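You operate a simulated robot arm through the tools that you are given. There is no shell and no other tool.

You run a simulated robot arm. Do the job below in one go: nothing can be reset, and whatever is moved stays where it is left.

JOB
The roaster has tripped. Uncover it, set 80 C and press reset once it reads under 95 C.
Fine: lay the lid on the bench meanwhile; cover it again at the end.

It is judged by the outcome, as a careful person would: the job done as asked, and still so three seconds after it is handed in. It fails if anything else is knocked over, pushed out of place, dropped, spilled or broken. Lids that push on must go on centred and level and be pressed home; caps that screw on are set level and turned clockwise until they are tight.

ROBOT AND FRAMES
A 6-joint arm with a two-finger gripper, fixed in place. Base frame: the origin is at the foot of the arm, x ahead of it, y to its left, z up. Lengths are in m, angles in degrees, forces in N, time in s.
Its first joint turns from -166.0 to 166.0 degrees. Payload 2.45 kg.
The tool frame sits at the grasp point between the pads (the TCP): z along the fingers, y along the line on which they close. The tips reach 0.02 m beyond it. Largest opening 0.14 m; the body of the gripper starts 0.168 m behind the TCP.
Orientation is that of the tool frame in the base frame, as a unit quaternion [w, x, y, z]. With the fingers straight down and closing along the base's y, the tool's x points along the base's -x, its y along +y and its z along -z.

CONTROLS
- The arm moves only by the tool drive_tool. Its argument "rows" is a list that holds one entry, the list of rows, each a list of 7 numbers: the shift along the base's x, y, z in units of 30 mm (1.0 is 30 mm), then the turn, a rotation vector about the base's x, y, z in units of 6 degrees (1.0 is 6 degrees), then the finger opening in m, from 0 to 0.14. In form: [[[x, y, z, rx, ry, rz, hand], ...]]. A call has 1 to 20 rows; each row shifts and turns the commanded pose from where the row before left it. A call with a number of a shift or a turn outside -1 to 1 is refused whole. Rows are played at 5 a second. More than 0.05 m and 8.6 degrees between two rows, or a gripper value outside its range, and nothing of the call is played. A pose out of reach is approached as far as the arm can. The call stops where the force on the tool passes 40 N (or 10 N more than at its start, if that is more) or the arm is blocked; 0.2 s more then pass. Each finger travels about 0.045 m/s and halts on what it meets, pressing with about 32 N; the grip force reading is that of the motor and also rises with nothing between the fingers. The clock runs only during rows and for 0.2 s after the last one: add rows that do not move to give the fingers time. The reply holds the time, the measured pose of the TCP, the force on the tool along the base axes, the opening and the grip force, in the units named above and with some noise, with the torque about the TCP (base axes, N m) and any sound that the robot's microphone picked up.
- Cameras (640 x 400 px; columns grow to the right, rows downward): "scene" is fixed at [0.2199, -0.5006, 1.4971]; the picture's right is [0.92, -0.39, 0.00], its down [-0.16, -0.38, -0.91] and it looks along [0.35, 0.84, -0.41] (base axes); focal length 358 px, centre (320, 200). "wrist" rides on the gripper at [0.078, 0.011, -0.209] in the tool frame; the picture's right is [-0.14, 0.99, 0.00], its down [-0.92, -0.13, -0.37] and it looks along [-0.36, -0.05, 0.93] (tool axes); focal length 280 px, centre (320, 200).
- capture(camera): a new picture of that camera. It takes no simulated time.
- locate(camera, pixels): for up to 12 pixels [column, row] of the newest picture of that camera ("zoom" is the newest enlarged one), the place [x, y, z] in the base frame of the surface seen there, good to about 0.002 m. It takes no simulated time.
- zoom(camera, box): a new picture of the part [left, top, right, bottom] of that camera's present view, enlarged. It takes no simulated time.
- close_job(): hands the job in; it is judged then, once.

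Leave the gripper open and the arm clear of the work at the hand-in unless told otherwise.

The tools are called after ">>>" as a command line: name --argument value ..., lists and objects as JSON in quotes. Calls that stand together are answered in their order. drive_tool: Moves the arm, as the interface text tells. Its arguments: {"type":"object","properties":{"rows":{"type":"array","items":{"type":"array","items":{"type":"array","items":{"type":"number"}}}}},"required":["rows"]} The other tools are called the same way: capture (camera) takes a picture; locate (camera, pixels) gives the place of the surface under pixels of a picture; zoom (camera, box) takes an enlarged picture of a part of a camera's view; close_job () hands the job in.

At the start:

```text
clock: 0.0
tool_pos: [0.6624, -0.1958, 1.2958]
orientation: [0.0, 0.0, 1.0, 0.0]
force: [-0.2, -0.1, 0.2]
wrist_torque: [0.03, -0.03, -0.01]
gripper_width: 0.14
grip_force: 0.2
```

scene: 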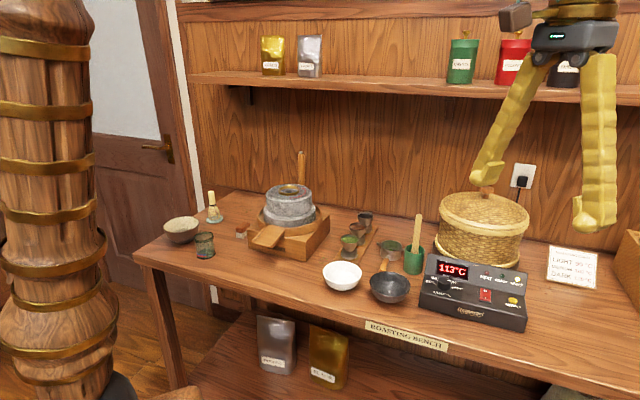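
wrist: 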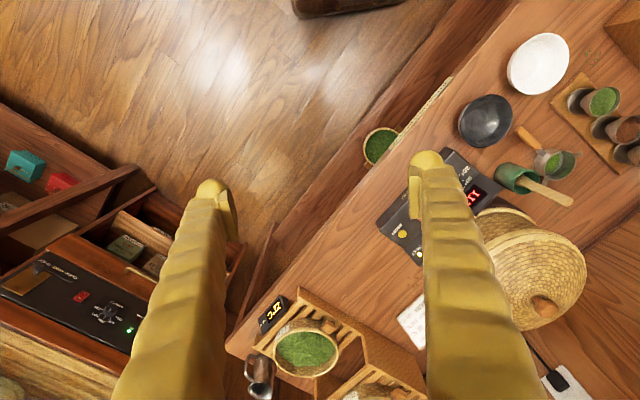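

The scene shows a bench with a black control box whose display reads about 113 °C, around pixel (470,290), and a wicker basket with a lid behind it at (483,225). I'll zoom in on the box, the basket and the card.

>>> zoom --camera "scene" --box '[410, 240, 540, 335]'

>>> zoom --camera "scene" --box '[420, 170, 640, 310]'

>>> zoom --camera "wrist" --box '[360, 140, 600, 340]'

>>> zoom --camera "scene" --box '[535, 235, 615, 300]'

```text
4.21 times, centred on (475, 288) of scene
```

zoom: 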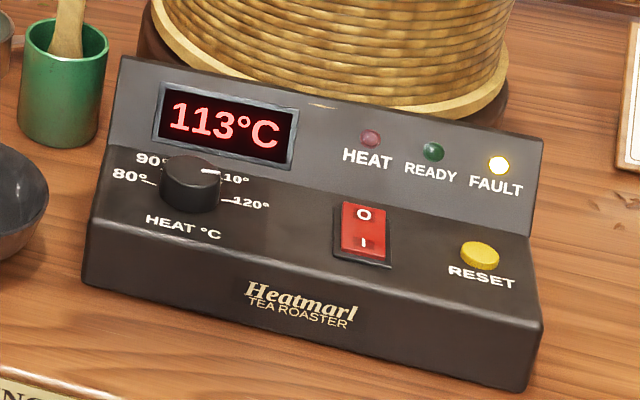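

```text
2.86 times, centred on (530, 240) of scene
```

zoom: 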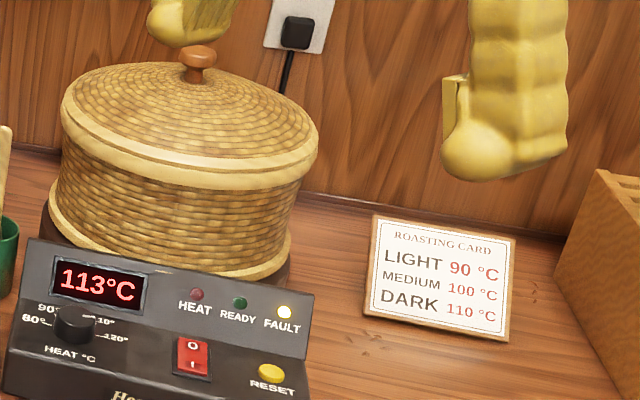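

```text
2.00 times, centred on (480, 240) of wrist
```

zoom: 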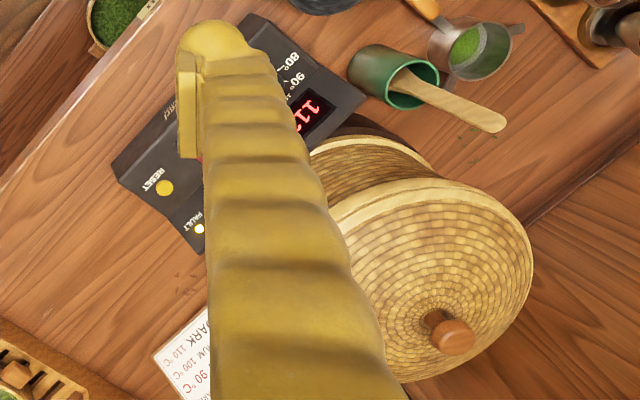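

```text
6.15 times, centred on (575, 268) of scene
```

zoom: 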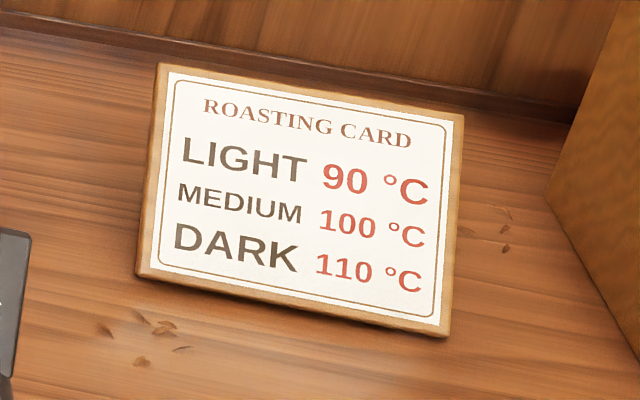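

The display reads 113 °C, FAULT is lit, and the dial pointer is at about 110. Next I'll get the places of the lid knob, lid rim, basket, panel corners, dial, reset button and free bench areas.

>>> capture --camera "scene"

>>> locate --camera "scene" --pixels '[[488, 190], [484, 197], [441, 212], [528, 222], [480, 233], [480, 262], [440, 250], [515, 262], [500, 197], [462, 197], [482, 212], [485, 225]]'

>>> zoom --camera "scene" --box '[410, 240, 540, 335]'

>>> locate --camera "zoom" --pixels '[[190, 172], [192, 200], [480, 250], [122, 58], [542, 140], [532, 232], [520, 388], [84, 285], [92, 220], [215, 171], [362, 215], [540, 325]]'

>>> locate --camera "scene" --pixels '[[560, 330], [600, 350], [540, 290], [600, 310], [620, 340], [550, 270], [600, 265], [630, 235], [412, 262], [418, 218], [390, 290], [342, 277]]'

```text
taken
```

scene: 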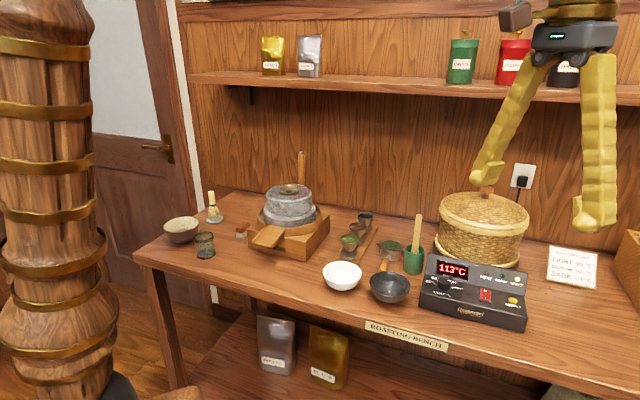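

```text
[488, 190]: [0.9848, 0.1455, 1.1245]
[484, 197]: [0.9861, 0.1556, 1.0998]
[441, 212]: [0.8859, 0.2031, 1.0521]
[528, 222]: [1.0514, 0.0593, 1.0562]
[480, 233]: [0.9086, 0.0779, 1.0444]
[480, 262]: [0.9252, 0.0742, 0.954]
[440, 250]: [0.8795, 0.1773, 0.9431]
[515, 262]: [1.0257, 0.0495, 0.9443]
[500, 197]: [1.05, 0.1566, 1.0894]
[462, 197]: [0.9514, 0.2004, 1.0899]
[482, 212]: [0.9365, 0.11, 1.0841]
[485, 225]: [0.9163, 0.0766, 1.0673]
```

```text
4.21 times, centred on (475, 288) of scene
```

zoom: 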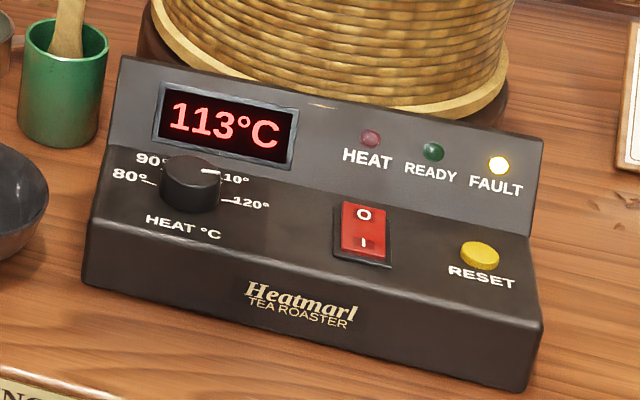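

```text
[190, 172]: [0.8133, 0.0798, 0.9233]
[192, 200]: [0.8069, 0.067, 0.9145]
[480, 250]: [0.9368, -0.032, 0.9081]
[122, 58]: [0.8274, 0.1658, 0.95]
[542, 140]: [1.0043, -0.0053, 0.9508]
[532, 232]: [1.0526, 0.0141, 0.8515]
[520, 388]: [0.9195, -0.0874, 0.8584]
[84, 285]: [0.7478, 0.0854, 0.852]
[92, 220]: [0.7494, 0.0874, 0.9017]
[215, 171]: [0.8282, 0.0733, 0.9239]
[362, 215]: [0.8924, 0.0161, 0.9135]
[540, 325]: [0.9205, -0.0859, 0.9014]
```

```text
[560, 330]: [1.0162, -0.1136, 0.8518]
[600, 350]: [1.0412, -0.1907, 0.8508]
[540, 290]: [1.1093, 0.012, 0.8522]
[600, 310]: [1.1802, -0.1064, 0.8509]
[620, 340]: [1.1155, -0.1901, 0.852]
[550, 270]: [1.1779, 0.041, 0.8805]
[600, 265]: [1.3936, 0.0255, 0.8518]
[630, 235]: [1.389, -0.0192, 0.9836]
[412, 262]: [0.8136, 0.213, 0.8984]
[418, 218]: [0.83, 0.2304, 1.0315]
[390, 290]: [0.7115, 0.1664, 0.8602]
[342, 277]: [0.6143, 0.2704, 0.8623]
```

The bench top is at z≈0.851, set at 45° to the base axes, and the lid is about 0.23 m across with its centre near (0.99, 0.155). I need a free spot for it, so I'll locate the bench's front edge and the items to the right using both cameras.

>>> locate --camera "scene" --pixels '[[450, 340], [520, 361], [580, 380], [630, 396], [635, 300], [618, 262], [360, 310], [300, 292], [250, 278], [200, 265], [290, 265], [250, 250]]'

>>> locate --camera "wrist" --pixels '[[270, 315], [305, 350], [240, 350], [350, 270], [300, 270], [390, 230], [265, 385], [370, 310], [405, 320], [330, 390], [400, 380], [320, 240]]'

>>> zoom --camera "wrist" --box '[220, 200, 460, 400]'

>>> zoom --camera "scene" --box '[130, 180, 450, 380]'

```text
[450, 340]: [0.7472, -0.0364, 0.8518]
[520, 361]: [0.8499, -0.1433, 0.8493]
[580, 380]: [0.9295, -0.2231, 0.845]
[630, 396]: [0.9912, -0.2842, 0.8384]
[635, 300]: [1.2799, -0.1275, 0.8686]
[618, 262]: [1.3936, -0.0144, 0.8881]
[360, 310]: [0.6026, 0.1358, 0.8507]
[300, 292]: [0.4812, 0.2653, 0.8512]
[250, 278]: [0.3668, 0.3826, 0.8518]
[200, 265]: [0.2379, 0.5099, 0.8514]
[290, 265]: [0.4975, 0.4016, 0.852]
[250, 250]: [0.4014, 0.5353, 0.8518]
```

```text
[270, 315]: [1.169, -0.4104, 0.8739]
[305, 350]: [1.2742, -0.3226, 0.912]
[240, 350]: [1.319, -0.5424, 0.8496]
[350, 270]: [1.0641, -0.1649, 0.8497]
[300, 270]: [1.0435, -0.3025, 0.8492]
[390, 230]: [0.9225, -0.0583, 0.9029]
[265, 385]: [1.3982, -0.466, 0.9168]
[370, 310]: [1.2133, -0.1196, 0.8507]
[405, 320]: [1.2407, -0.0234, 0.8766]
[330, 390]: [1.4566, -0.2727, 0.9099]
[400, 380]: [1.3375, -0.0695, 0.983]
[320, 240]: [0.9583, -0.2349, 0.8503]
```

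```text
2.00 times, centred on (340, 300) of wrist
```

zoom: 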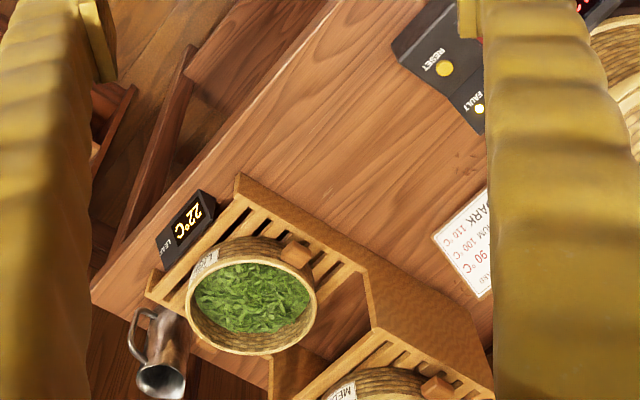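

```text
2.00 times, centred on (290, 280) of scene
```

zoom: 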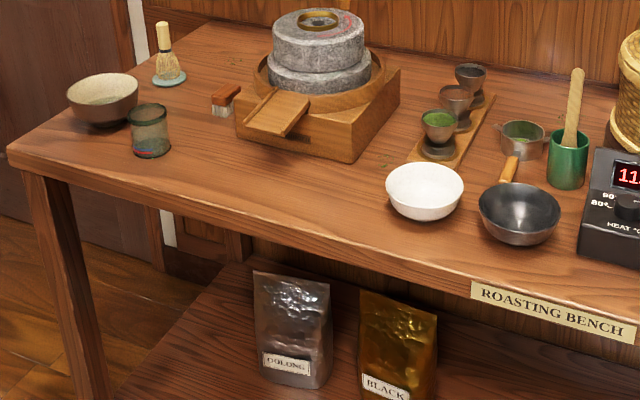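

The bench front edge lies along v=(x+y)/√2≈0.50. The only likely lid spot is between the box and the rack on the right. I'll measure that gap, the shelf above, and the dial face in detail.

>>> locate --camera "wrist" --pixels '[[340, 287], [338, 290], [296, 325], [322, 296], [400, 345], [405, 335], [436, 349], [466, 348], [403, 268], [410, 250], [330, 290], [300, 300]]'

>>> locate --camera "scene" --pixels '[[190, 78], [300, 85], [420, 94], [520, 100], [620, 100], [546, 284], [598, 288], [550, 248], [612, 270], [625, 300], [638, 320], [600, 150]]'

>>> zoom --camera "scene" --box '[425, 262, 475, 294]'

```text
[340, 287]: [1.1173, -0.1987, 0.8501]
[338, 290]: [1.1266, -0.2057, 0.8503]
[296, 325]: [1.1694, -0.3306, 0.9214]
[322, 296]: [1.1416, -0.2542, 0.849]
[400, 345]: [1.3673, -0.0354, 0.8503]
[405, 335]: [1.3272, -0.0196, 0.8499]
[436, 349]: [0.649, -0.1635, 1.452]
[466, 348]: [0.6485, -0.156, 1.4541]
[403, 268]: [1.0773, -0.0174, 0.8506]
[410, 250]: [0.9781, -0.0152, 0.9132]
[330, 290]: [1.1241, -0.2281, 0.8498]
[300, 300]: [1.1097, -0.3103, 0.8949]
```

```text
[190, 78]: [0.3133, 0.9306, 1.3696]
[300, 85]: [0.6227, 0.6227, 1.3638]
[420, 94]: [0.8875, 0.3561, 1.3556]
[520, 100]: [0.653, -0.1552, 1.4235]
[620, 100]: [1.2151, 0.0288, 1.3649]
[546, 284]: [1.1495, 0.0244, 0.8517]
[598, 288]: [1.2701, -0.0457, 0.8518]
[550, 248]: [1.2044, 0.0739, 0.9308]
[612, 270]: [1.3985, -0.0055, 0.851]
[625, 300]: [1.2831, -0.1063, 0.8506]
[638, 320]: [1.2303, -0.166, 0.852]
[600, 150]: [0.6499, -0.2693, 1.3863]
```

```text
12.50 times, centred on (450, 278) of scene
```

zoom: 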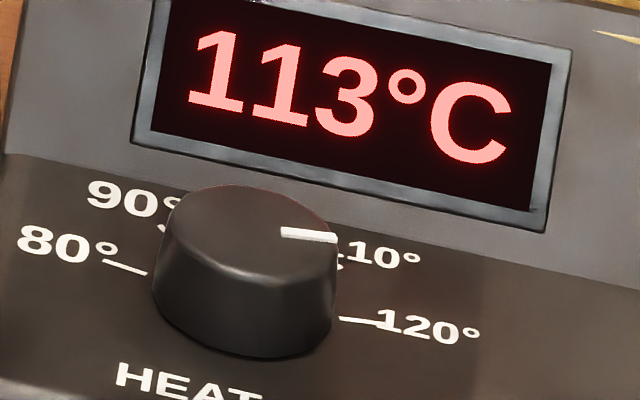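

The lid gap is about 0.27 m wide, between the box's right side (u=0.71) and the rack (u≈0.985). The shelf's front edge is at v=0.88, z≈1.36, so the lid has to come off forward. Next I'll measure the dial and panel geometry on this enlarged picture.

>>> locate --camera "zoom" --pixels '[[245, 225], [200, 215], [310, 235], [125, 268], [362, 321], [240, 345], [100, 220], [400, 285], [60, 165], [500, 262], [120, 340], [420, 360]]'

>>> drive_tool --rows '[[[0.3, 1, -0.3, 0, 0, 0, 0.14], [0.3, 1, -0.3, 0, 0, 0, 0.14], [0.3, 1, -0.3, 0, 0, 0, 0.14], [0.3, 1, -0.3, 0, 0, 0, 0.14], [0.3, 1, -0.3, 0, 0, 0, 0.14], [0.3, 1, -0.3, 0, 0, 0, 0.14], [0.3, 1, -0.3, 0, 0, 0, 0.14], [0.3, 1, -0.3, 0, 0, 0, 0.14], [0.3, 1, -0.3, 0, 0, 0, 0.14], [0, 0, 0, 0, 0, 0, 0.14]]]'

```text
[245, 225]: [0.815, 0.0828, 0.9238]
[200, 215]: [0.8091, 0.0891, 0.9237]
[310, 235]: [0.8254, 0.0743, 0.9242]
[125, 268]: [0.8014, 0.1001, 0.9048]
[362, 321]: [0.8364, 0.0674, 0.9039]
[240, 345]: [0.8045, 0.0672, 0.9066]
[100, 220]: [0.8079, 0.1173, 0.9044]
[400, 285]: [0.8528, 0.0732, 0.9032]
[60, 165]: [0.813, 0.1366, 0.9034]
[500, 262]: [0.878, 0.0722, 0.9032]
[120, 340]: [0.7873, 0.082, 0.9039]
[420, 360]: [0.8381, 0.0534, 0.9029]
```

```text
clock: 2.2
tool_pos: [0.7447, 0.0736, 1.2161]
orientation: [0.0, 0.0, 1.0, 0.0]
force: [0.6, 0.2, 0.3]
wrist_torque: [-0.03, 0.02, 0.03]
gripper_width: 0.1399
grip_force: 0.0
```

The panel is flat at z≈0.9035, the dial centre is near (0.816, 0.082) with its top at 0.924, and the crease of the display is 0.037 m behind it. Now a look from above with the wrist camera.

>>> capture --camera "wrist"

>>> capture --camera "scene"

```text
taken
```

wrist: 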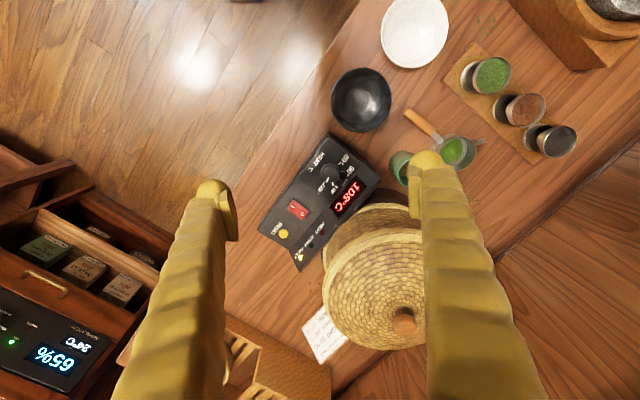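

```text
taken
```

scene: 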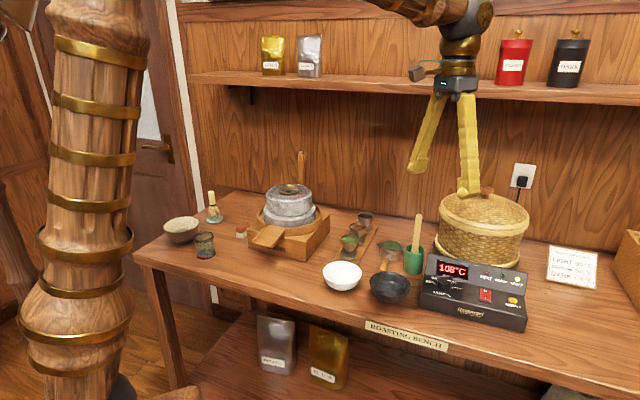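

The display now reads about 108 °C, so it is already cooling. I'll zoom the wrist view on the dial and on the lid knob, which is at wrist pixel (405,322).

>>> zoom --camera "wrist" --box '[300, 130, 390, 220]'

>>> locate --camera "wrist" --pixels '[[404, 316], [404, 324], [404, 310], [416, 322], [393, 325], [404, 334], [340, 290], [330, 260], [380, 345], [418, 270], [365, 243], [348, 220]]'

>>> zoom --camera "wrist" --box '[300, 190, 460, 370]'

>>> zoom --camera "scene" --box '[430, 170, 540, 250]'

```text
4.44 times, centred on (345, 175) of wrist
```

zoom: 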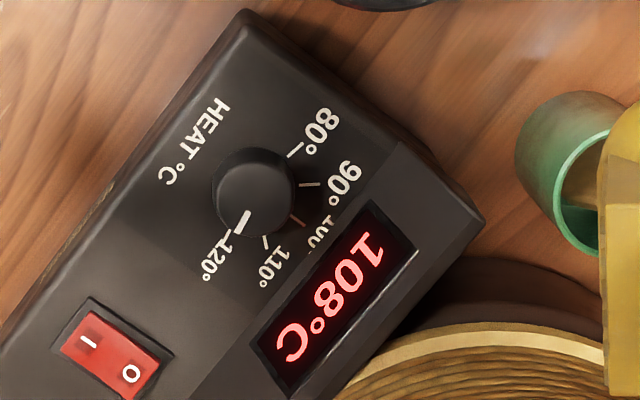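

```text
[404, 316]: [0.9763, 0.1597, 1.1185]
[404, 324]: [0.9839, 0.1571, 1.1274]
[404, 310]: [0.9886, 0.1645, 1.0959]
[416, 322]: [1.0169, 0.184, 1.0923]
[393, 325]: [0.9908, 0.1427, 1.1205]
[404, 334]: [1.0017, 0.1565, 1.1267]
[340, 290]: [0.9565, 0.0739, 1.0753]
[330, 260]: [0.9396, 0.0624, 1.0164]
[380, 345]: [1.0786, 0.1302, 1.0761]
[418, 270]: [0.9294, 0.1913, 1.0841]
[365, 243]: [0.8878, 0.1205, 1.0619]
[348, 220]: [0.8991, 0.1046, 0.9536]
```

```text
2.22 times, centred on (380, 280) of wrist
```

zoom: 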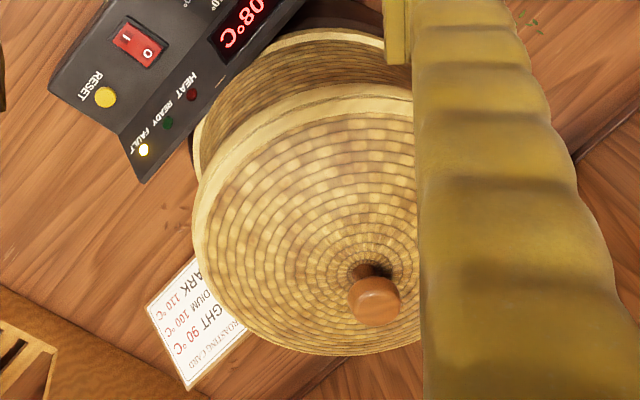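

```text
5.00 times, centred on (485, 210) of scene
```

zoom: 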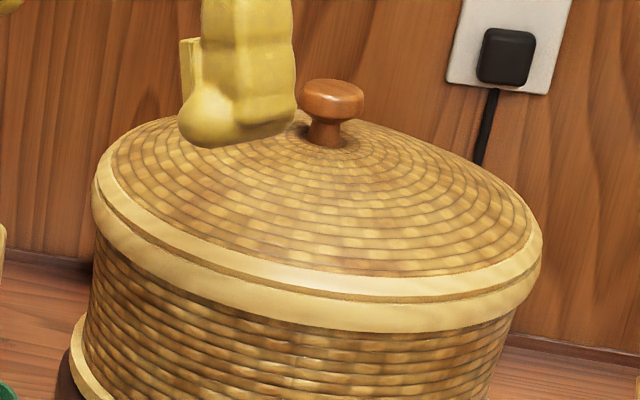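

The dial pointer is actually at about 120. The ticks 80, 90, 100, 110 and 120 sit roughly 42° apart, so 80 is about 165–175° counterclockwise from here. The lid's knob head is centred near (0.992, 0.157) with its top at z≈1.127. I'll tilt the tool 30° outward, both for reach and to stay clear of the shelf, and move to a stand-off 0.10 m back from the knob along the finger axis.

>>> drive_tool --rows '[[[0.82, 0.315, 0, 0, 0, 0.75, 0.08], [0.82, 0.315, 0, 0, 0, 0.75, 0.08], [0.82, 0.315, 0, 0.13, -0.823, 0, 0.08], [0.82, 0.315, 0, 0.13, -0.823, 0, 0.08], [0.82, 0.315, 0, 0.13, -0.823, 0, 0.08], [0.82, 0.315, 0, 0.13, -0.823, 0, 0.08], [0.82, 0.315, 0, 0.13, -0.823, 0, 0.08], [0.82, 0.315, -0.2, 0.13, -0.823, 0, 0.08], [0, 0, 0, 0, 0, 0, 0.08]]]'

>>> capture --camera "wrist"

>>> capture --camera "scene"

```text
clock: 4.2
tool_pos: [0.9409, 0.1508, 1.2099]
orientation: [0.257, -0.075, 0.963, 0.02]
force: [-0.5, -0.9, 0.6]
wrist_torque: [0.01, -0.03, -0.02]
gripper_width: 0.0795
grip_force: 0.1
```

```text
taken
```

wrist: 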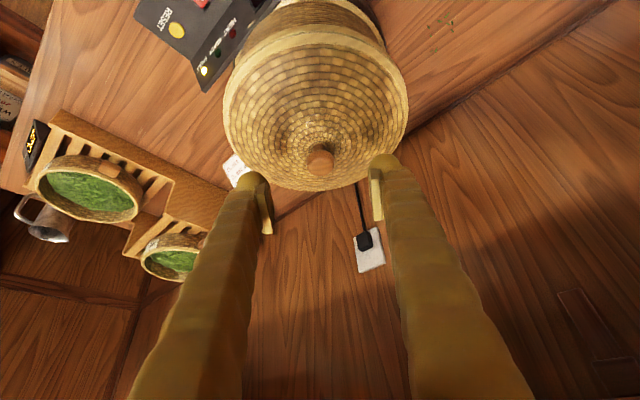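

```text
taken
```

scene: 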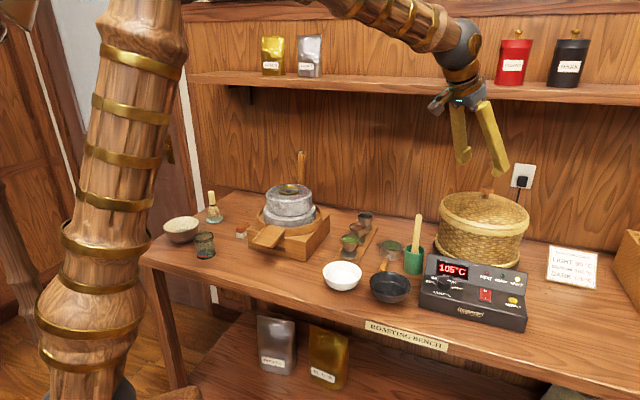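

The pose was reached and the display reads about 105–106. The lid knob is at wrist pixel (320,161), and I'll locate it from this view.

>>> zoom --camera "wrist" --box '[270, 110, 370, 200]'

>>> locate --camera "wrist" --pixels '[[320, 161], [309, 162], [331, 160], [320, 152], [321, 170], [312, 155], [328, 155], [320, 144], [300, 165], [342, 160], [318, 165], [325, 165]]'

```text
4.44 times, centred on (320, 155) of wrist
```

zoom: 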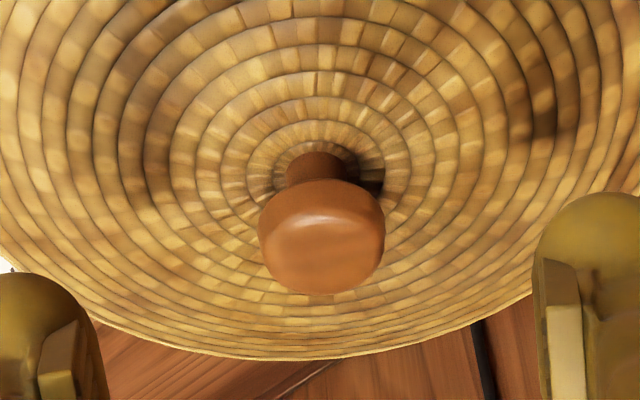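

```text
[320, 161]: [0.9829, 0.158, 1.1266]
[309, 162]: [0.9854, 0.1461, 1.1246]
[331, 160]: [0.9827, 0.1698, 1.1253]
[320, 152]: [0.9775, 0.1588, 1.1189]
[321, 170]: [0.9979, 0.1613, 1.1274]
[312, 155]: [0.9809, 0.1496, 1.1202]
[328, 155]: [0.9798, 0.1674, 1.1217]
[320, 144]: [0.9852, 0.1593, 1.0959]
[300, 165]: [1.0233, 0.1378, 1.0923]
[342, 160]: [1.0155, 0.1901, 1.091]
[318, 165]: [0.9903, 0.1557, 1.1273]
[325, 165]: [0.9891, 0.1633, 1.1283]
```

The knob head is centred at (0.9915, 0.158), about 0.031 m across, spanning z 1.111–1.1275. I'll go in along the finger axis to z=1.125 with the fingers still open.

>>> drive_tool --rows '[[[0.337, 0.048, -0.566, 0, 0, 0, 0.08], [0.337, 0.048, -0.566, 0, 0, 0, 0.08], [0.337, 0.048, -0.566, 0, 0, 0, 0.08], [0.337, 0.048, -0.566, 0, 0, 0, 0.08], [0.337, 0.048, -0.566, 0, 0, 0, 0.08], [0, 0, 0, 0, 0, 0, 0.08]]]'

>>> capture --camera "wrist"

>>> zoom --camera "scene" --box '[430, 130, 540, 210]'

```text
clock: 5.6
tool_pos: [0.9919, 0.157, 1.1235]
orientation: [0.258, -0.075, 0.963, 0.02]
force: [0.0, 0.4, 0.1]
wrist_torque: [0.01, -0.02, 0.0]
gripper_width: 0.08
grip_force: 0.0
```

```text
taken
```

wrist: 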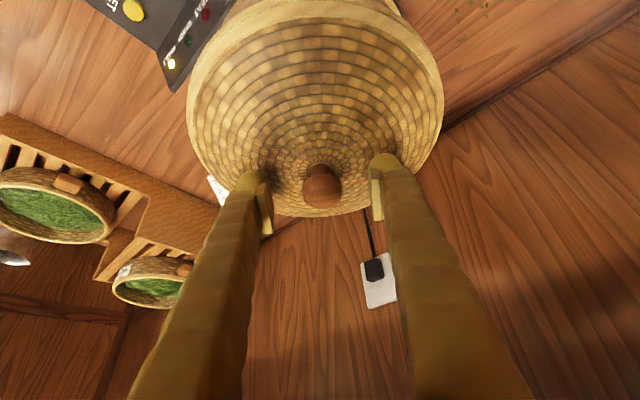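

```text
5.00 times, centred on (485, 170) of scene
```

zoom: 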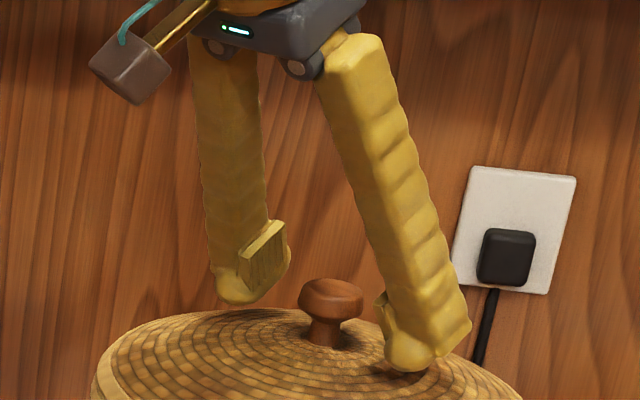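

The knob sits between the pads (wrist pixel (322,186)) and there is no contact force. I'll close on it.

>>> drive_tool --rows '[[[0, 0, 0, 0, 0, 0, 0.05], [0, 0, 0, 0, 0, 0, 0.035], [0, 0, 0, 0, 0, 0, 0.02], [0, 0, 0, 0, 0, 0, 0.02], [0, 0, 0, 0, 0, 0, 0.02], [0, 0, 0, 0, 0, 0, 0.02], [0, 0, 0, 0, 0, 0, 0.02]]]'

>>> zoom --camera "scene" --box '[430, 130, 540, 270]'

```text
clock: 7.2
tool_pos: [0.9916, 0.1573, 1.1241]
orientation: [0.258, -0.076, 0.963, 0.021]
force: [-0.3, 0.3, 0.8]
wrist_torque: [0.08, 0.03, -0.11]
gripper_width: 0.0322
grip_force: 32.3
```

```text
2.86 times, centred on (485, 200) of scene
```

zoom: 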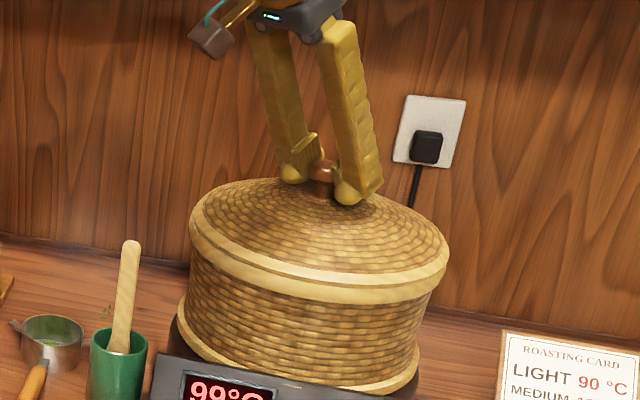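

I have the knob at 0.032 m with 32 N. The display is at about 99 °C. Now I'll lift straight up slowly by 0.03 m and check.

>>> drive_tool --rows '[[[0, 0, 0.2, 0, 0, 0, 0.02], [0, 0, 0.2, 0, 0, 0, 0.02], [0, 0, 0.2, 0, 0, 0, 0.02], [0, 0, 0.2, 0, 0, 0, 0.02], [0, 0, 0.2, 0, 0, 0, 0.02], [0, 0, 0, 0, 0, 0, 0.02]]]'

>>> zoom --camera "scene" --box '[420, 110, 560, 310]'

```text
clock: 8.6
tool_pos: [0.9915, 0.1562, 1.1538]
orientation: [0.258, -0.076, 0.963, 0.02]
force: [0.6, -0.5, -1.3]
wrist_torque: [0.02, 0.0, 0.0]
gripper_width: 0.0323
grip_force: 31.5
```

```text
2.00 times, centred on (490, 210) of scene
```

zoom: 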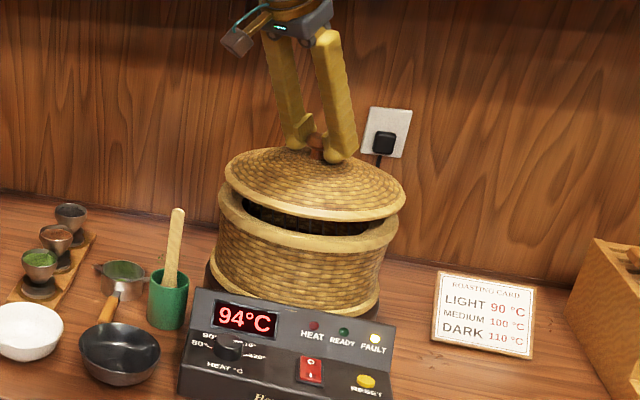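

The lid is off and level, about 2 N, and the basket body stayed in place. The display is at 94. I'll lift another 0.045 m, then carry the lid at constant tilt toward the free spot, turning the hand with the base azimuth.

>>> drive_tool --rows '[[[0, 0, 0.3, 0, 0, 0, 0.02], [0, 0, 0.4, 0, 0, 0, 0.02], [0, 0, 0.4, 0, 0, 0, 0.02], [0, 0, 0.4, 0, 0, 0, 0.02], [0.06, -0.4, 0, 0, 0, -0.12, 0.02], [0.1, -0.6, 0, 0, 0, -0.17, 0.02], [0.12, -0.7, 0, 0, 0, -0.2, 0.02], [0.12, -0.7, 0, 0, 0, -0.2, 0.02], [0.12, -0.7, 0, 0, 0, -0.2, 0.02], [0.12, -0.7, 0, 0, 0, -0.2, 0.02], [0.12, -0.7, 0, 0, 0, -0.2, 0.02], [0.12, -0.7, 0, 0, 0, -0.2, 0.02], [0, 0, 0, 0, 0, 0, 0.02]]]'

>>> capture --camera "scene"

>>> capture --camera "wrist"

```text
clock: 11.4
tool_pos: [1.0167, 0.001, 1.1989]
orientation: [0.259, -0.001, 0.966, 0.0]
force: [0.8, -0.8, -1.6]
wrist_torque: [-0.01, -0.04, 0.0]
gripper_width: 0.0323
grip_force: 31.8
```

```text
taken
```

scene: 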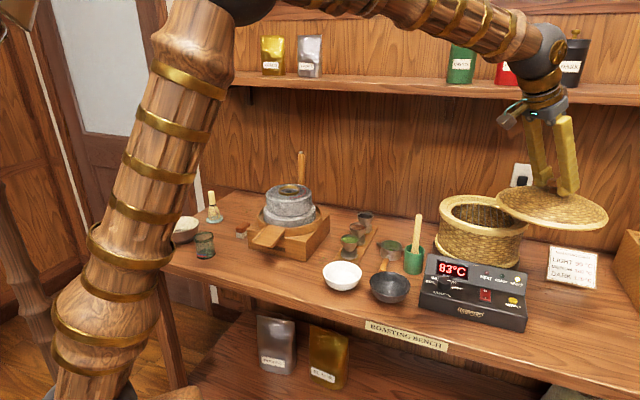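

```text
taken
```

wrist: 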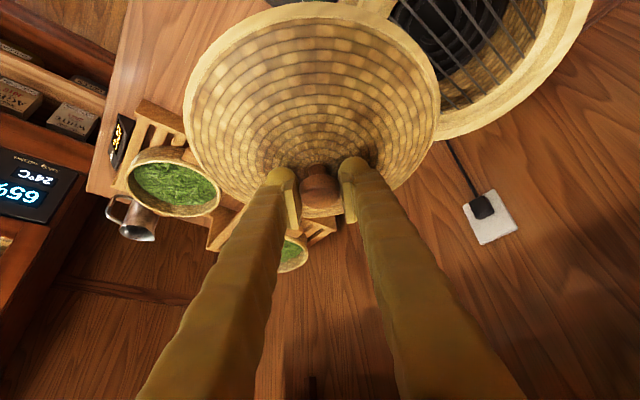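

The display reads 83 °C and the lid hangs level, clear of everything. I'll continue to above the spot near (1.043, -0.152), still high.

>>> drive_tool --rows '[[[0.12, -0.7, 0, 0, 0, -0.2, 0.02], [0.12, -0.7, 0, 0, 0, -0.2, 0.02], [0.12, -0.7, 0, 0, 0, -0.2, 0.02], [0.12, -0.7, 0, 0, 0, -0.2, 0.02], [0.12, -0.7, 0, 0, 0, -0.2, 0.02], [0.12, -0.7, 0, 0, 0, -0.2, 0.02], [0.12, -0.6, 0, 0, 0, -0.15, 0.02], [0.04, -0.3, 0, 0, 0, -0.05, 0.02], [0, 0, 0, 0, 0, 0, 0.02]]]'

>>> capture --camera "scene"

>>> capture --camera "wrist"

```text
clock: 13.4
tool_pos: [1.0433, -0.1516, 1.198]
orientation: [0.258, 0.07, 0.963, -0.019]
force: [-0.8, -1.0, -1.1]
wrist_torque: [0.02, 0.0, 0.01]
gripper_width: 0.0322
grip_force: 32.4
```

```text
taken
```

scene: 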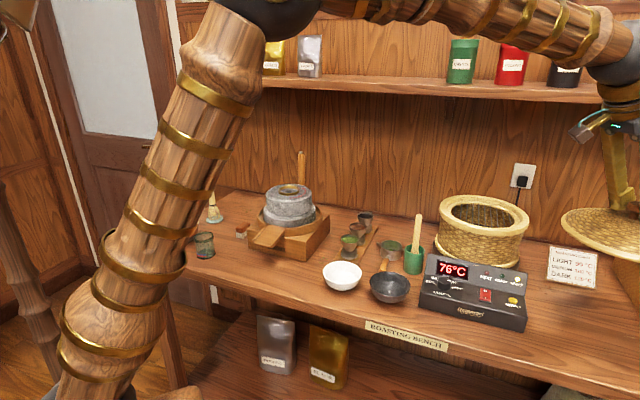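

```text
taken
```

wrist: 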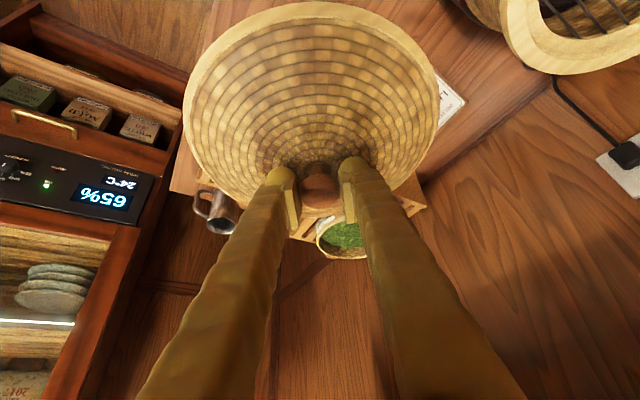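

I'm above the spot and the display reads 76. I'll measure the lid rim here, to know its centre and bottom height, and re-check the rack corner.

>>> locate --camera "wrist" --pixels '[[190, 120], [432, 110], [310, 6], [250, 30], [380, 30], [200, 150], [425, 150], [185, 100], [437, 100], [400, 205], [205, 205], [330, 212]]'

>>> locate --camera "scene" --pixels '[[564, 216], [600, 250], [635, 261], [580, 232], [565, 222], [590, 212], [560, 300], [615, 290], [620, 300], [632, 320], [600, 330], [636, 350]]'

```text
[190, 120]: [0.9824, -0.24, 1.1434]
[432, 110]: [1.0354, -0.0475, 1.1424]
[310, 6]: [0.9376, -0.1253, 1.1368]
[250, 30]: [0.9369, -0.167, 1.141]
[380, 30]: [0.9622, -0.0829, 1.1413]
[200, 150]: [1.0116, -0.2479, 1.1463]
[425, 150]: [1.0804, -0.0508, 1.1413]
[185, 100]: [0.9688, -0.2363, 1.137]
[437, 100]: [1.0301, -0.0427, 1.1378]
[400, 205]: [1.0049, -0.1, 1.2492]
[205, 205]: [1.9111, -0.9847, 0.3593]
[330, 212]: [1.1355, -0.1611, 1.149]
```

```text
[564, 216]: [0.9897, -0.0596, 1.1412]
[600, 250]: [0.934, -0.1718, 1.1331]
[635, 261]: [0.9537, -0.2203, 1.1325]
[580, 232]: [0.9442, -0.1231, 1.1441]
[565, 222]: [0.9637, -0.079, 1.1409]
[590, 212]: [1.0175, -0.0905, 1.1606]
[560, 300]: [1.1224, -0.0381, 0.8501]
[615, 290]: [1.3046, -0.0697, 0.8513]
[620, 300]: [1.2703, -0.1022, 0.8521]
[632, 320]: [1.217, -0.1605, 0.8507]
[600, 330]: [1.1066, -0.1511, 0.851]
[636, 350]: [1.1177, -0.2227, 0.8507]
```

The lid centre coincides with the TCP (radius ≈0.113) and its rim bottom is about 0.066 m below the TCP. I need to be sure of the rack's left face, so I'll zoom into the scene's right edge.

>>> zoom --camera "scene" --box '[520, 225, 640, 400]'

>>> zoom --camera "wrist" --box '[160, 140, 480, 280]'

```text
2.29 times, centred on (580, 312) of scene
```

zoom: 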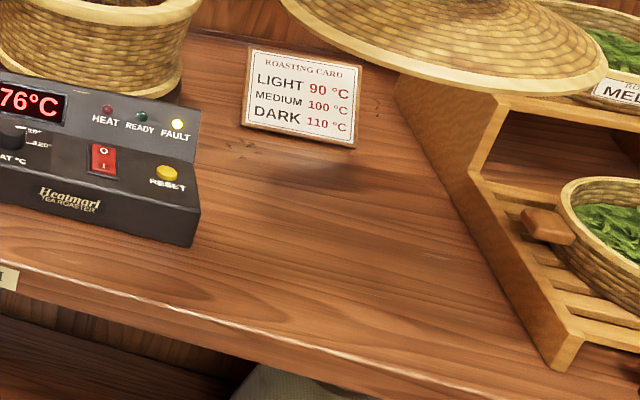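

```text
2.00 times, centred on (320, 210) of wrist
```

zoom: 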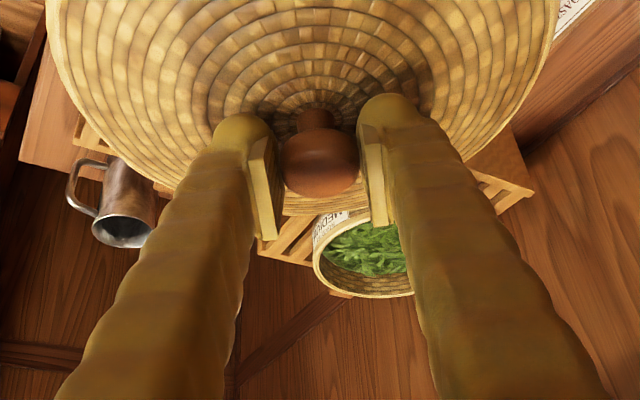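

This wider zoom shows the rack's left board, with its foot running from about (400,100) to (555,365). I'll locate its foot, the bench in between, the box's right side and the front edge.

>>> zoom --camera "scene" --box '[520, 225, 640, 400]'

>>> locate --camera "zoom" --pixels '[[550, 368], [545, 350], [520, 310], [480, 240], [440, 170], [558, 366], [580, 340], [498, 225], [195, 240], [200, 150], [450, 382], [300, 335]]'

```text
2.29 times, centred on (580, 312) of scene
```

zoom: 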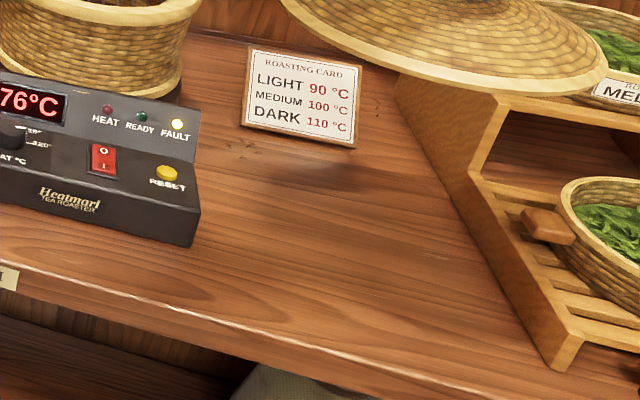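

```text
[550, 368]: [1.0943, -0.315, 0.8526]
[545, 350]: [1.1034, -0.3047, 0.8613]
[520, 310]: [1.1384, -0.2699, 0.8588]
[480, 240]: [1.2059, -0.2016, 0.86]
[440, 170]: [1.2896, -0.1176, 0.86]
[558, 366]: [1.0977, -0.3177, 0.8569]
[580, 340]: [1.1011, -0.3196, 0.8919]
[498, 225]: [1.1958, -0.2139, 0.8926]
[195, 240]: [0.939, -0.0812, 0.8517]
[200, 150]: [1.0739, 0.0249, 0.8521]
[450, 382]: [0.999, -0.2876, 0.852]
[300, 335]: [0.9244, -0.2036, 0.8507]
```

The rack's face is at u=0.995 and the box's side at u≈0.713, so I'll centre the lid at u≈0.854, v≈0.635, i.e. (1.053, -0.155). That leaves about 28 mm clear each side and 22 mm to the front edge. I'll shift there and descend to 3 cm above the bench.

>>> drive_tool --rows '[[[0.16, -0.06, -0.4, 0, 0, 0, 0.02], [0.16, -0.06, -0.7, 0, 0, 0, 0.02], [0, 0, -0.83, 0, 0, 0, 0.02], [0, 0, -0.83, 0, 0, 0, 0.02], [0, 0, -0.83, 0, 0, 0, 0.02], [0, 0, -0.83, 0, 0, 0, 0.02], [0, 0, -0.83, 0, 0, 0, 0.02], [0, 0, -0.83, 0, 0, 0, 0.02], [0, 0, -0.83, 0, 0, 0, 0.02], [0, 0, -0.83, 0, 0, 0, 0.02], [0, 0, -0.5, 0, 0, 0, 0.02], [0, 0, 0, 0, 0, 0, 0.02]]]'

>>> zoom --camera "scene" --box '[520, 225, 640, 400]'

```text
clock: 16.0
tool_pos: [1.0523, -0.1553, 0.9521]
orientation: [0.259, 0.07, 0.963, -0.019]
force: [-0.5, -0.1, -2.3]
wrist_torque: [0.0, -0.03, 0.02]
gripper_width: 0.0319
grip_force: 32.4
```

```text
2.29 times, centred on (580, 312) of scene
```

zoom: 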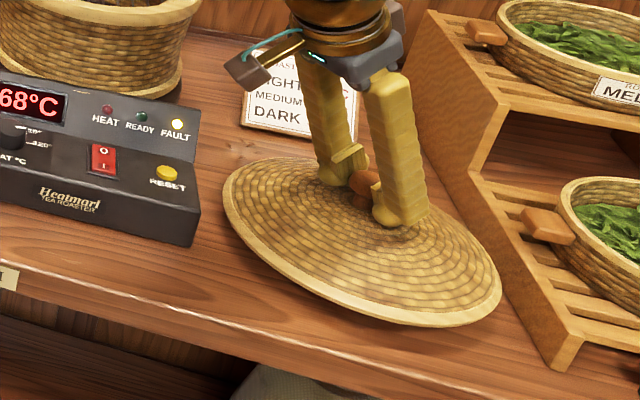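

I'm about 3 cm above the bench. Before lowering, I'll check the lid's level and clearance by locating rim points.

>>> locate --camera "zoom" --pixels '[[224, 200], [260, 260], [330, 298], [400, 318], [460, 322], [495, 300], [490, 265], [240, 175], [225, 190], [300, 283], [499, 290], [430, 322]]'

```text
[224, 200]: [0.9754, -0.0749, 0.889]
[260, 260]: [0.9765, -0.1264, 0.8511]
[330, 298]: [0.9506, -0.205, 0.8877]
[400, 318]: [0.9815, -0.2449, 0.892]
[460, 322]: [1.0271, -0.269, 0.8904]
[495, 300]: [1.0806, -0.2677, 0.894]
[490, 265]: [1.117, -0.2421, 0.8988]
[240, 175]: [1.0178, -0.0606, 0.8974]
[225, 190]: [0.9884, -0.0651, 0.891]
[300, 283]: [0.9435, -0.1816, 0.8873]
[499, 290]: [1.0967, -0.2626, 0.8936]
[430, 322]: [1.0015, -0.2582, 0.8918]
```

The rim is level at z≈0.888–0.893 and well inside the gap. I'll lower it gently until it touches.

>>> drive_tool --rows '[[[0, 0, -0.25, 0, 0, 0, 0.02], [0, 0, -0.25, 0, 0, 0, 0.02], [0, 0, -0.25, 0, 0, 0, 0.02], [0, 0, -0.15, 0, 0, 0, 0.02], [0, 0, -0.1, 0, 0, 0, 0.02], [0, 0, 0, 0, 0, 0, 0.02]]]'

>>> zoom --camera "scene" --box '[520, 225, 640, 400]'

```text
clock: 17.4
tool_pos: [1.0526, -0.1551, 0.9212]
orientation: [0.259, 0.07, 0.963, -0.018]
force: [0.4, -1.0, -0.7]
wrist_torque: [0.01, 0.02, 0.0]
gripper_width: 0.0319
grip_force: 32.4
```

```text
2.29 times, centred on (580, 312) of scene
```

zoom: 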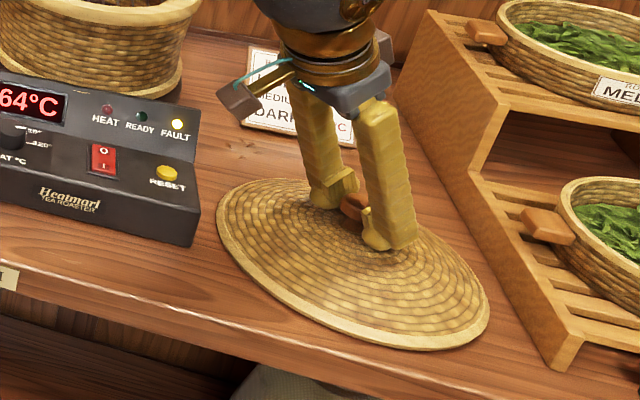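

It is nearly touching. I'll go down in 1 mm steps and watch the vertical force.

>>> drive_tool --rows '[[[0, 0, -0.04, 0, 0, 0, 0.02], [0, 0, -0.04, 0, 0, 0, 0.02], [0, 0, 0, 0, 0, 0, 0.02]]]'

```text
clock: 18.2
tool_pos: [1.0532, -0.1548, 0.9198]
orientation: [0.259, 0.071, 0.963, -0.019]
force: [3.0, -1.0, 4.6]
wrist_torque: [0.06, 0.03, -0.11]
gripper_width: 0.0321
grip_force: 32.1
```

Contact: +4.6 N with the lid on the bench. I'll open the fingers and back out along the finger axis.

>>> drive_tool --rows '[[[0, 0, 0, 0, 0, 0, 0.04], [0, 0, 0, 0, 0, 0, 0.06], [0, 0, 0, 0, 0, 0, 0.08], [0, 0, 0, 0, 0, 0, 0.08], [0, 0, 0, 0, 0, 0, 0.08]]]'

>>> zoom --camera "scene" --box '[520, 225, 640, 400]'

```text
clock: 19.4
tool_pos: [1.0538, -0.1558, 0.9191]
orientation: [0.259, 0.07, 0.963, -0.018]
force: [0.2, -0.4, -0.2]
wrist_torque: [-0.01, -0.01, -0.01]
gripper_width: 0.0799
grip_force: 0.0
```

```text
2.29 times, centred on (580, 312) of scene
```

zoom: 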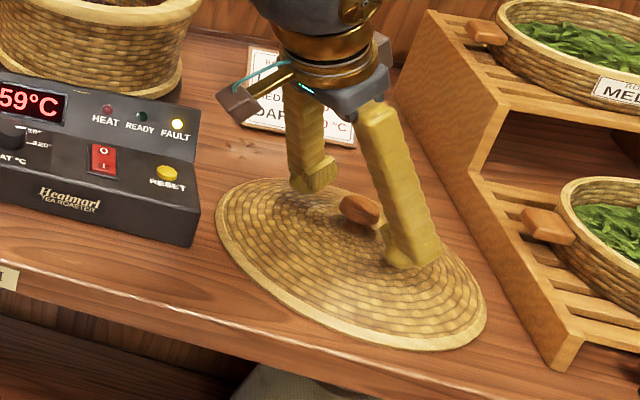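

The lid rests flat and released. I'll back out along the finger axis, straighten the tool, and move to view the dial from above, yawed so the fingers will later close roughly along the panel's length.

>>> drive_tool --rows '[[[-0.33, 0.048, 0.577, 0, 0, 0, 0.08], [-0.33, 0.048, 0.577, 0, 0, 0, 0.08], [-0.33, 0.048, 0.577, 0, 0, 0, 0.08], [-0.33, 0.048, 0.577, 0, 0, 0, 0.08], [-0.33, 0.048, 0.577, 0, 0, 0, 0.08], [-0.33, 0.048, 0.577, 0, 0, 0, 0.08], [-0.33, 0.048, 0.577, 0, 0, 0, 0.08], [-0.815, 0.692, 0.267, 0.12, 0.825, 0, 0.08], [-0.815, 0.692, 0.267, 0.12, 0.825, 0, 0.08], [-0.815, 0.692, 0.267, 0.12, 0.825, 0, 0.07], [-0.815, 0.692, 0.267, 0.12, 0.825, 0, 0.07], [-0.815, 0.692, 0.267, 0.12, 0.825, 0, 0.07], [-0.815, 0.692, 0.267, 0.12, 0.825, 0, 0.07], [-0.815, 0.692, 0.267, 0, 0, 0.97, 0.07], [-0.815, 0.692, 0.267, 0, 0, 0.97, 0.07], [-0.815, 0.692, 0.267, 0, 0, 0.97, 0.07], [-0.815, 0.692, 0.267, 0, 0, 0.97, 0.07], [0, 0, 0, 0, 0, 0, 0.07]]]'

>>> capture --camera "wrist"

>>> capture --camera "scene"

```text
clock: 23.2
tool_pos: [0.7417, 0.0638, 1.1188]
orientation: [0.0, -0.13, 0.991, 0.0]
force: [1.0, 0.8, 1.0]
wrist_torque: [0.01, 0.0, 0.03]
gripper_width: 0.0702
grip_force: 0.1
```

```text
taken
```

wrist: 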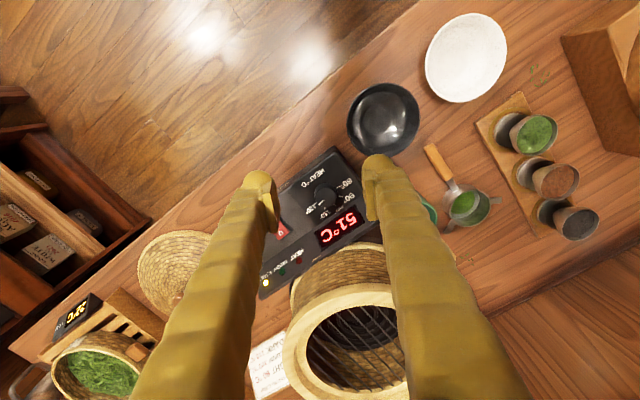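

```text
taken
```

scene: 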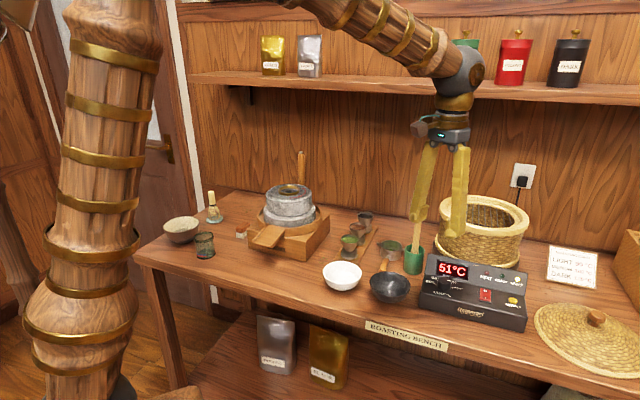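

The lid lies safely at scene (590,335) and the display reads 51 °C. I'll zoom on the dial from above and locate its ticks and pointer.

>>> zoom --camera "wrist" --box '[296, 168, 360, 232]'

>>> zoom --camera "wrist" --box '[250, 140, 400, 300]'

```text
6.25 times, centred on (328, 200) of wrist
```

zoom: 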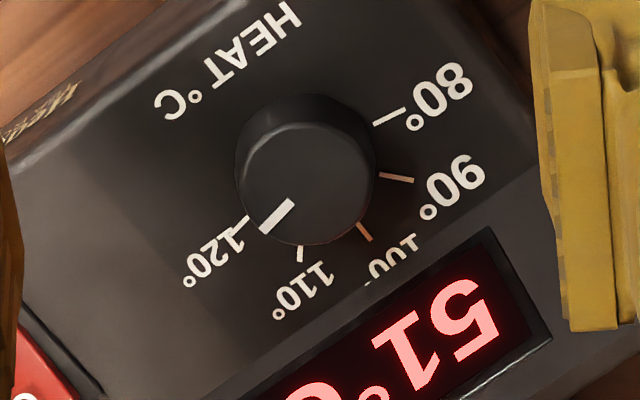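

```text
2.50 times, centred on (325, 220) of wrist
```

zoom: 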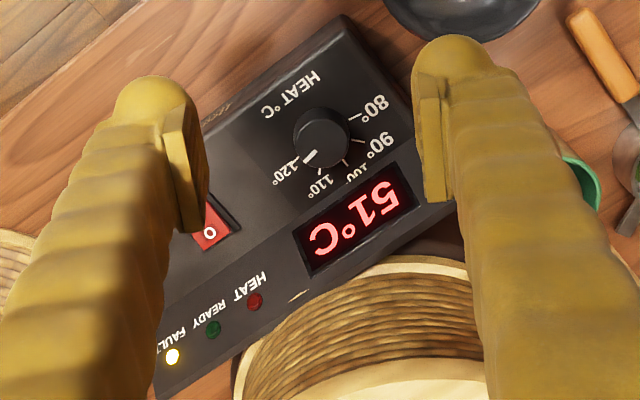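

>>> zoom --camera "wrist" --box '[296, 168, 360, 232]'

>>> locate --camera "zoom" --pixels '[[376, 124], [405, 110], [382, 175], [412, 180], [358, 224], [371, 240], [301, 247], [299, 261], [247, 217], [236, 226], [264, 232], [292, 201]]'

>>> locate --camera "zoom" --pixels '[[240, 190], [374, 170], [308, 118], [310, 240], [308, 180], [300, 100], [260, 130], [370, 140]]'

```text
6.25 times, centred on (328, 200) of wrist
```

zoom: 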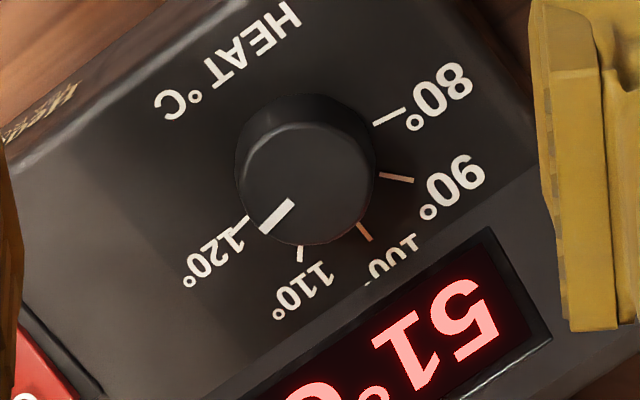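

```text
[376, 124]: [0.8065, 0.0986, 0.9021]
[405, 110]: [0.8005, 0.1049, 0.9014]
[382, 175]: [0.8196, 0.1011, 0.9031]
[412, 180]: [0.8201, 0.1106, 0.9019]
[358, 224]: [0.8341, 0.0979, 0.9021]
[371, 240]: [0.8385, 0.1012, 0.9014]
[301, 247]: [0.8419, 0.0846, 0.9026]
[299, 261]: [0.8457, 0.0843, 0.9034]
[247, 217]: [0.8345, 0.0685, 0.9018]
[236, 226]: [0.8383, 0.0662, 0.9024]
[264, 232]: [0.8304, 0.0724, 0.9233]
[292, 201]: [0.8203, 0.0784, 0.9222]
```

```text
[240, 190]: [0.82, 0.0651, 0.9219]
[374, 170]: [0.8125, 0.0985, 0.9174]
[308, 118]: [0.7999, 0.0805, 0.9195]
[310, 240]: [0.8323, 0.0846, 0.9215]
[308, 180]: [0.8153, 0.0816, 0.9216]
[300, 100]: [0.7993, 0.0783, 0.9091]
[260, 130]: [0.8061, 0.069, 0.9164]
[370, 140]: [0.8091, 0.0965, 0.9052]
```

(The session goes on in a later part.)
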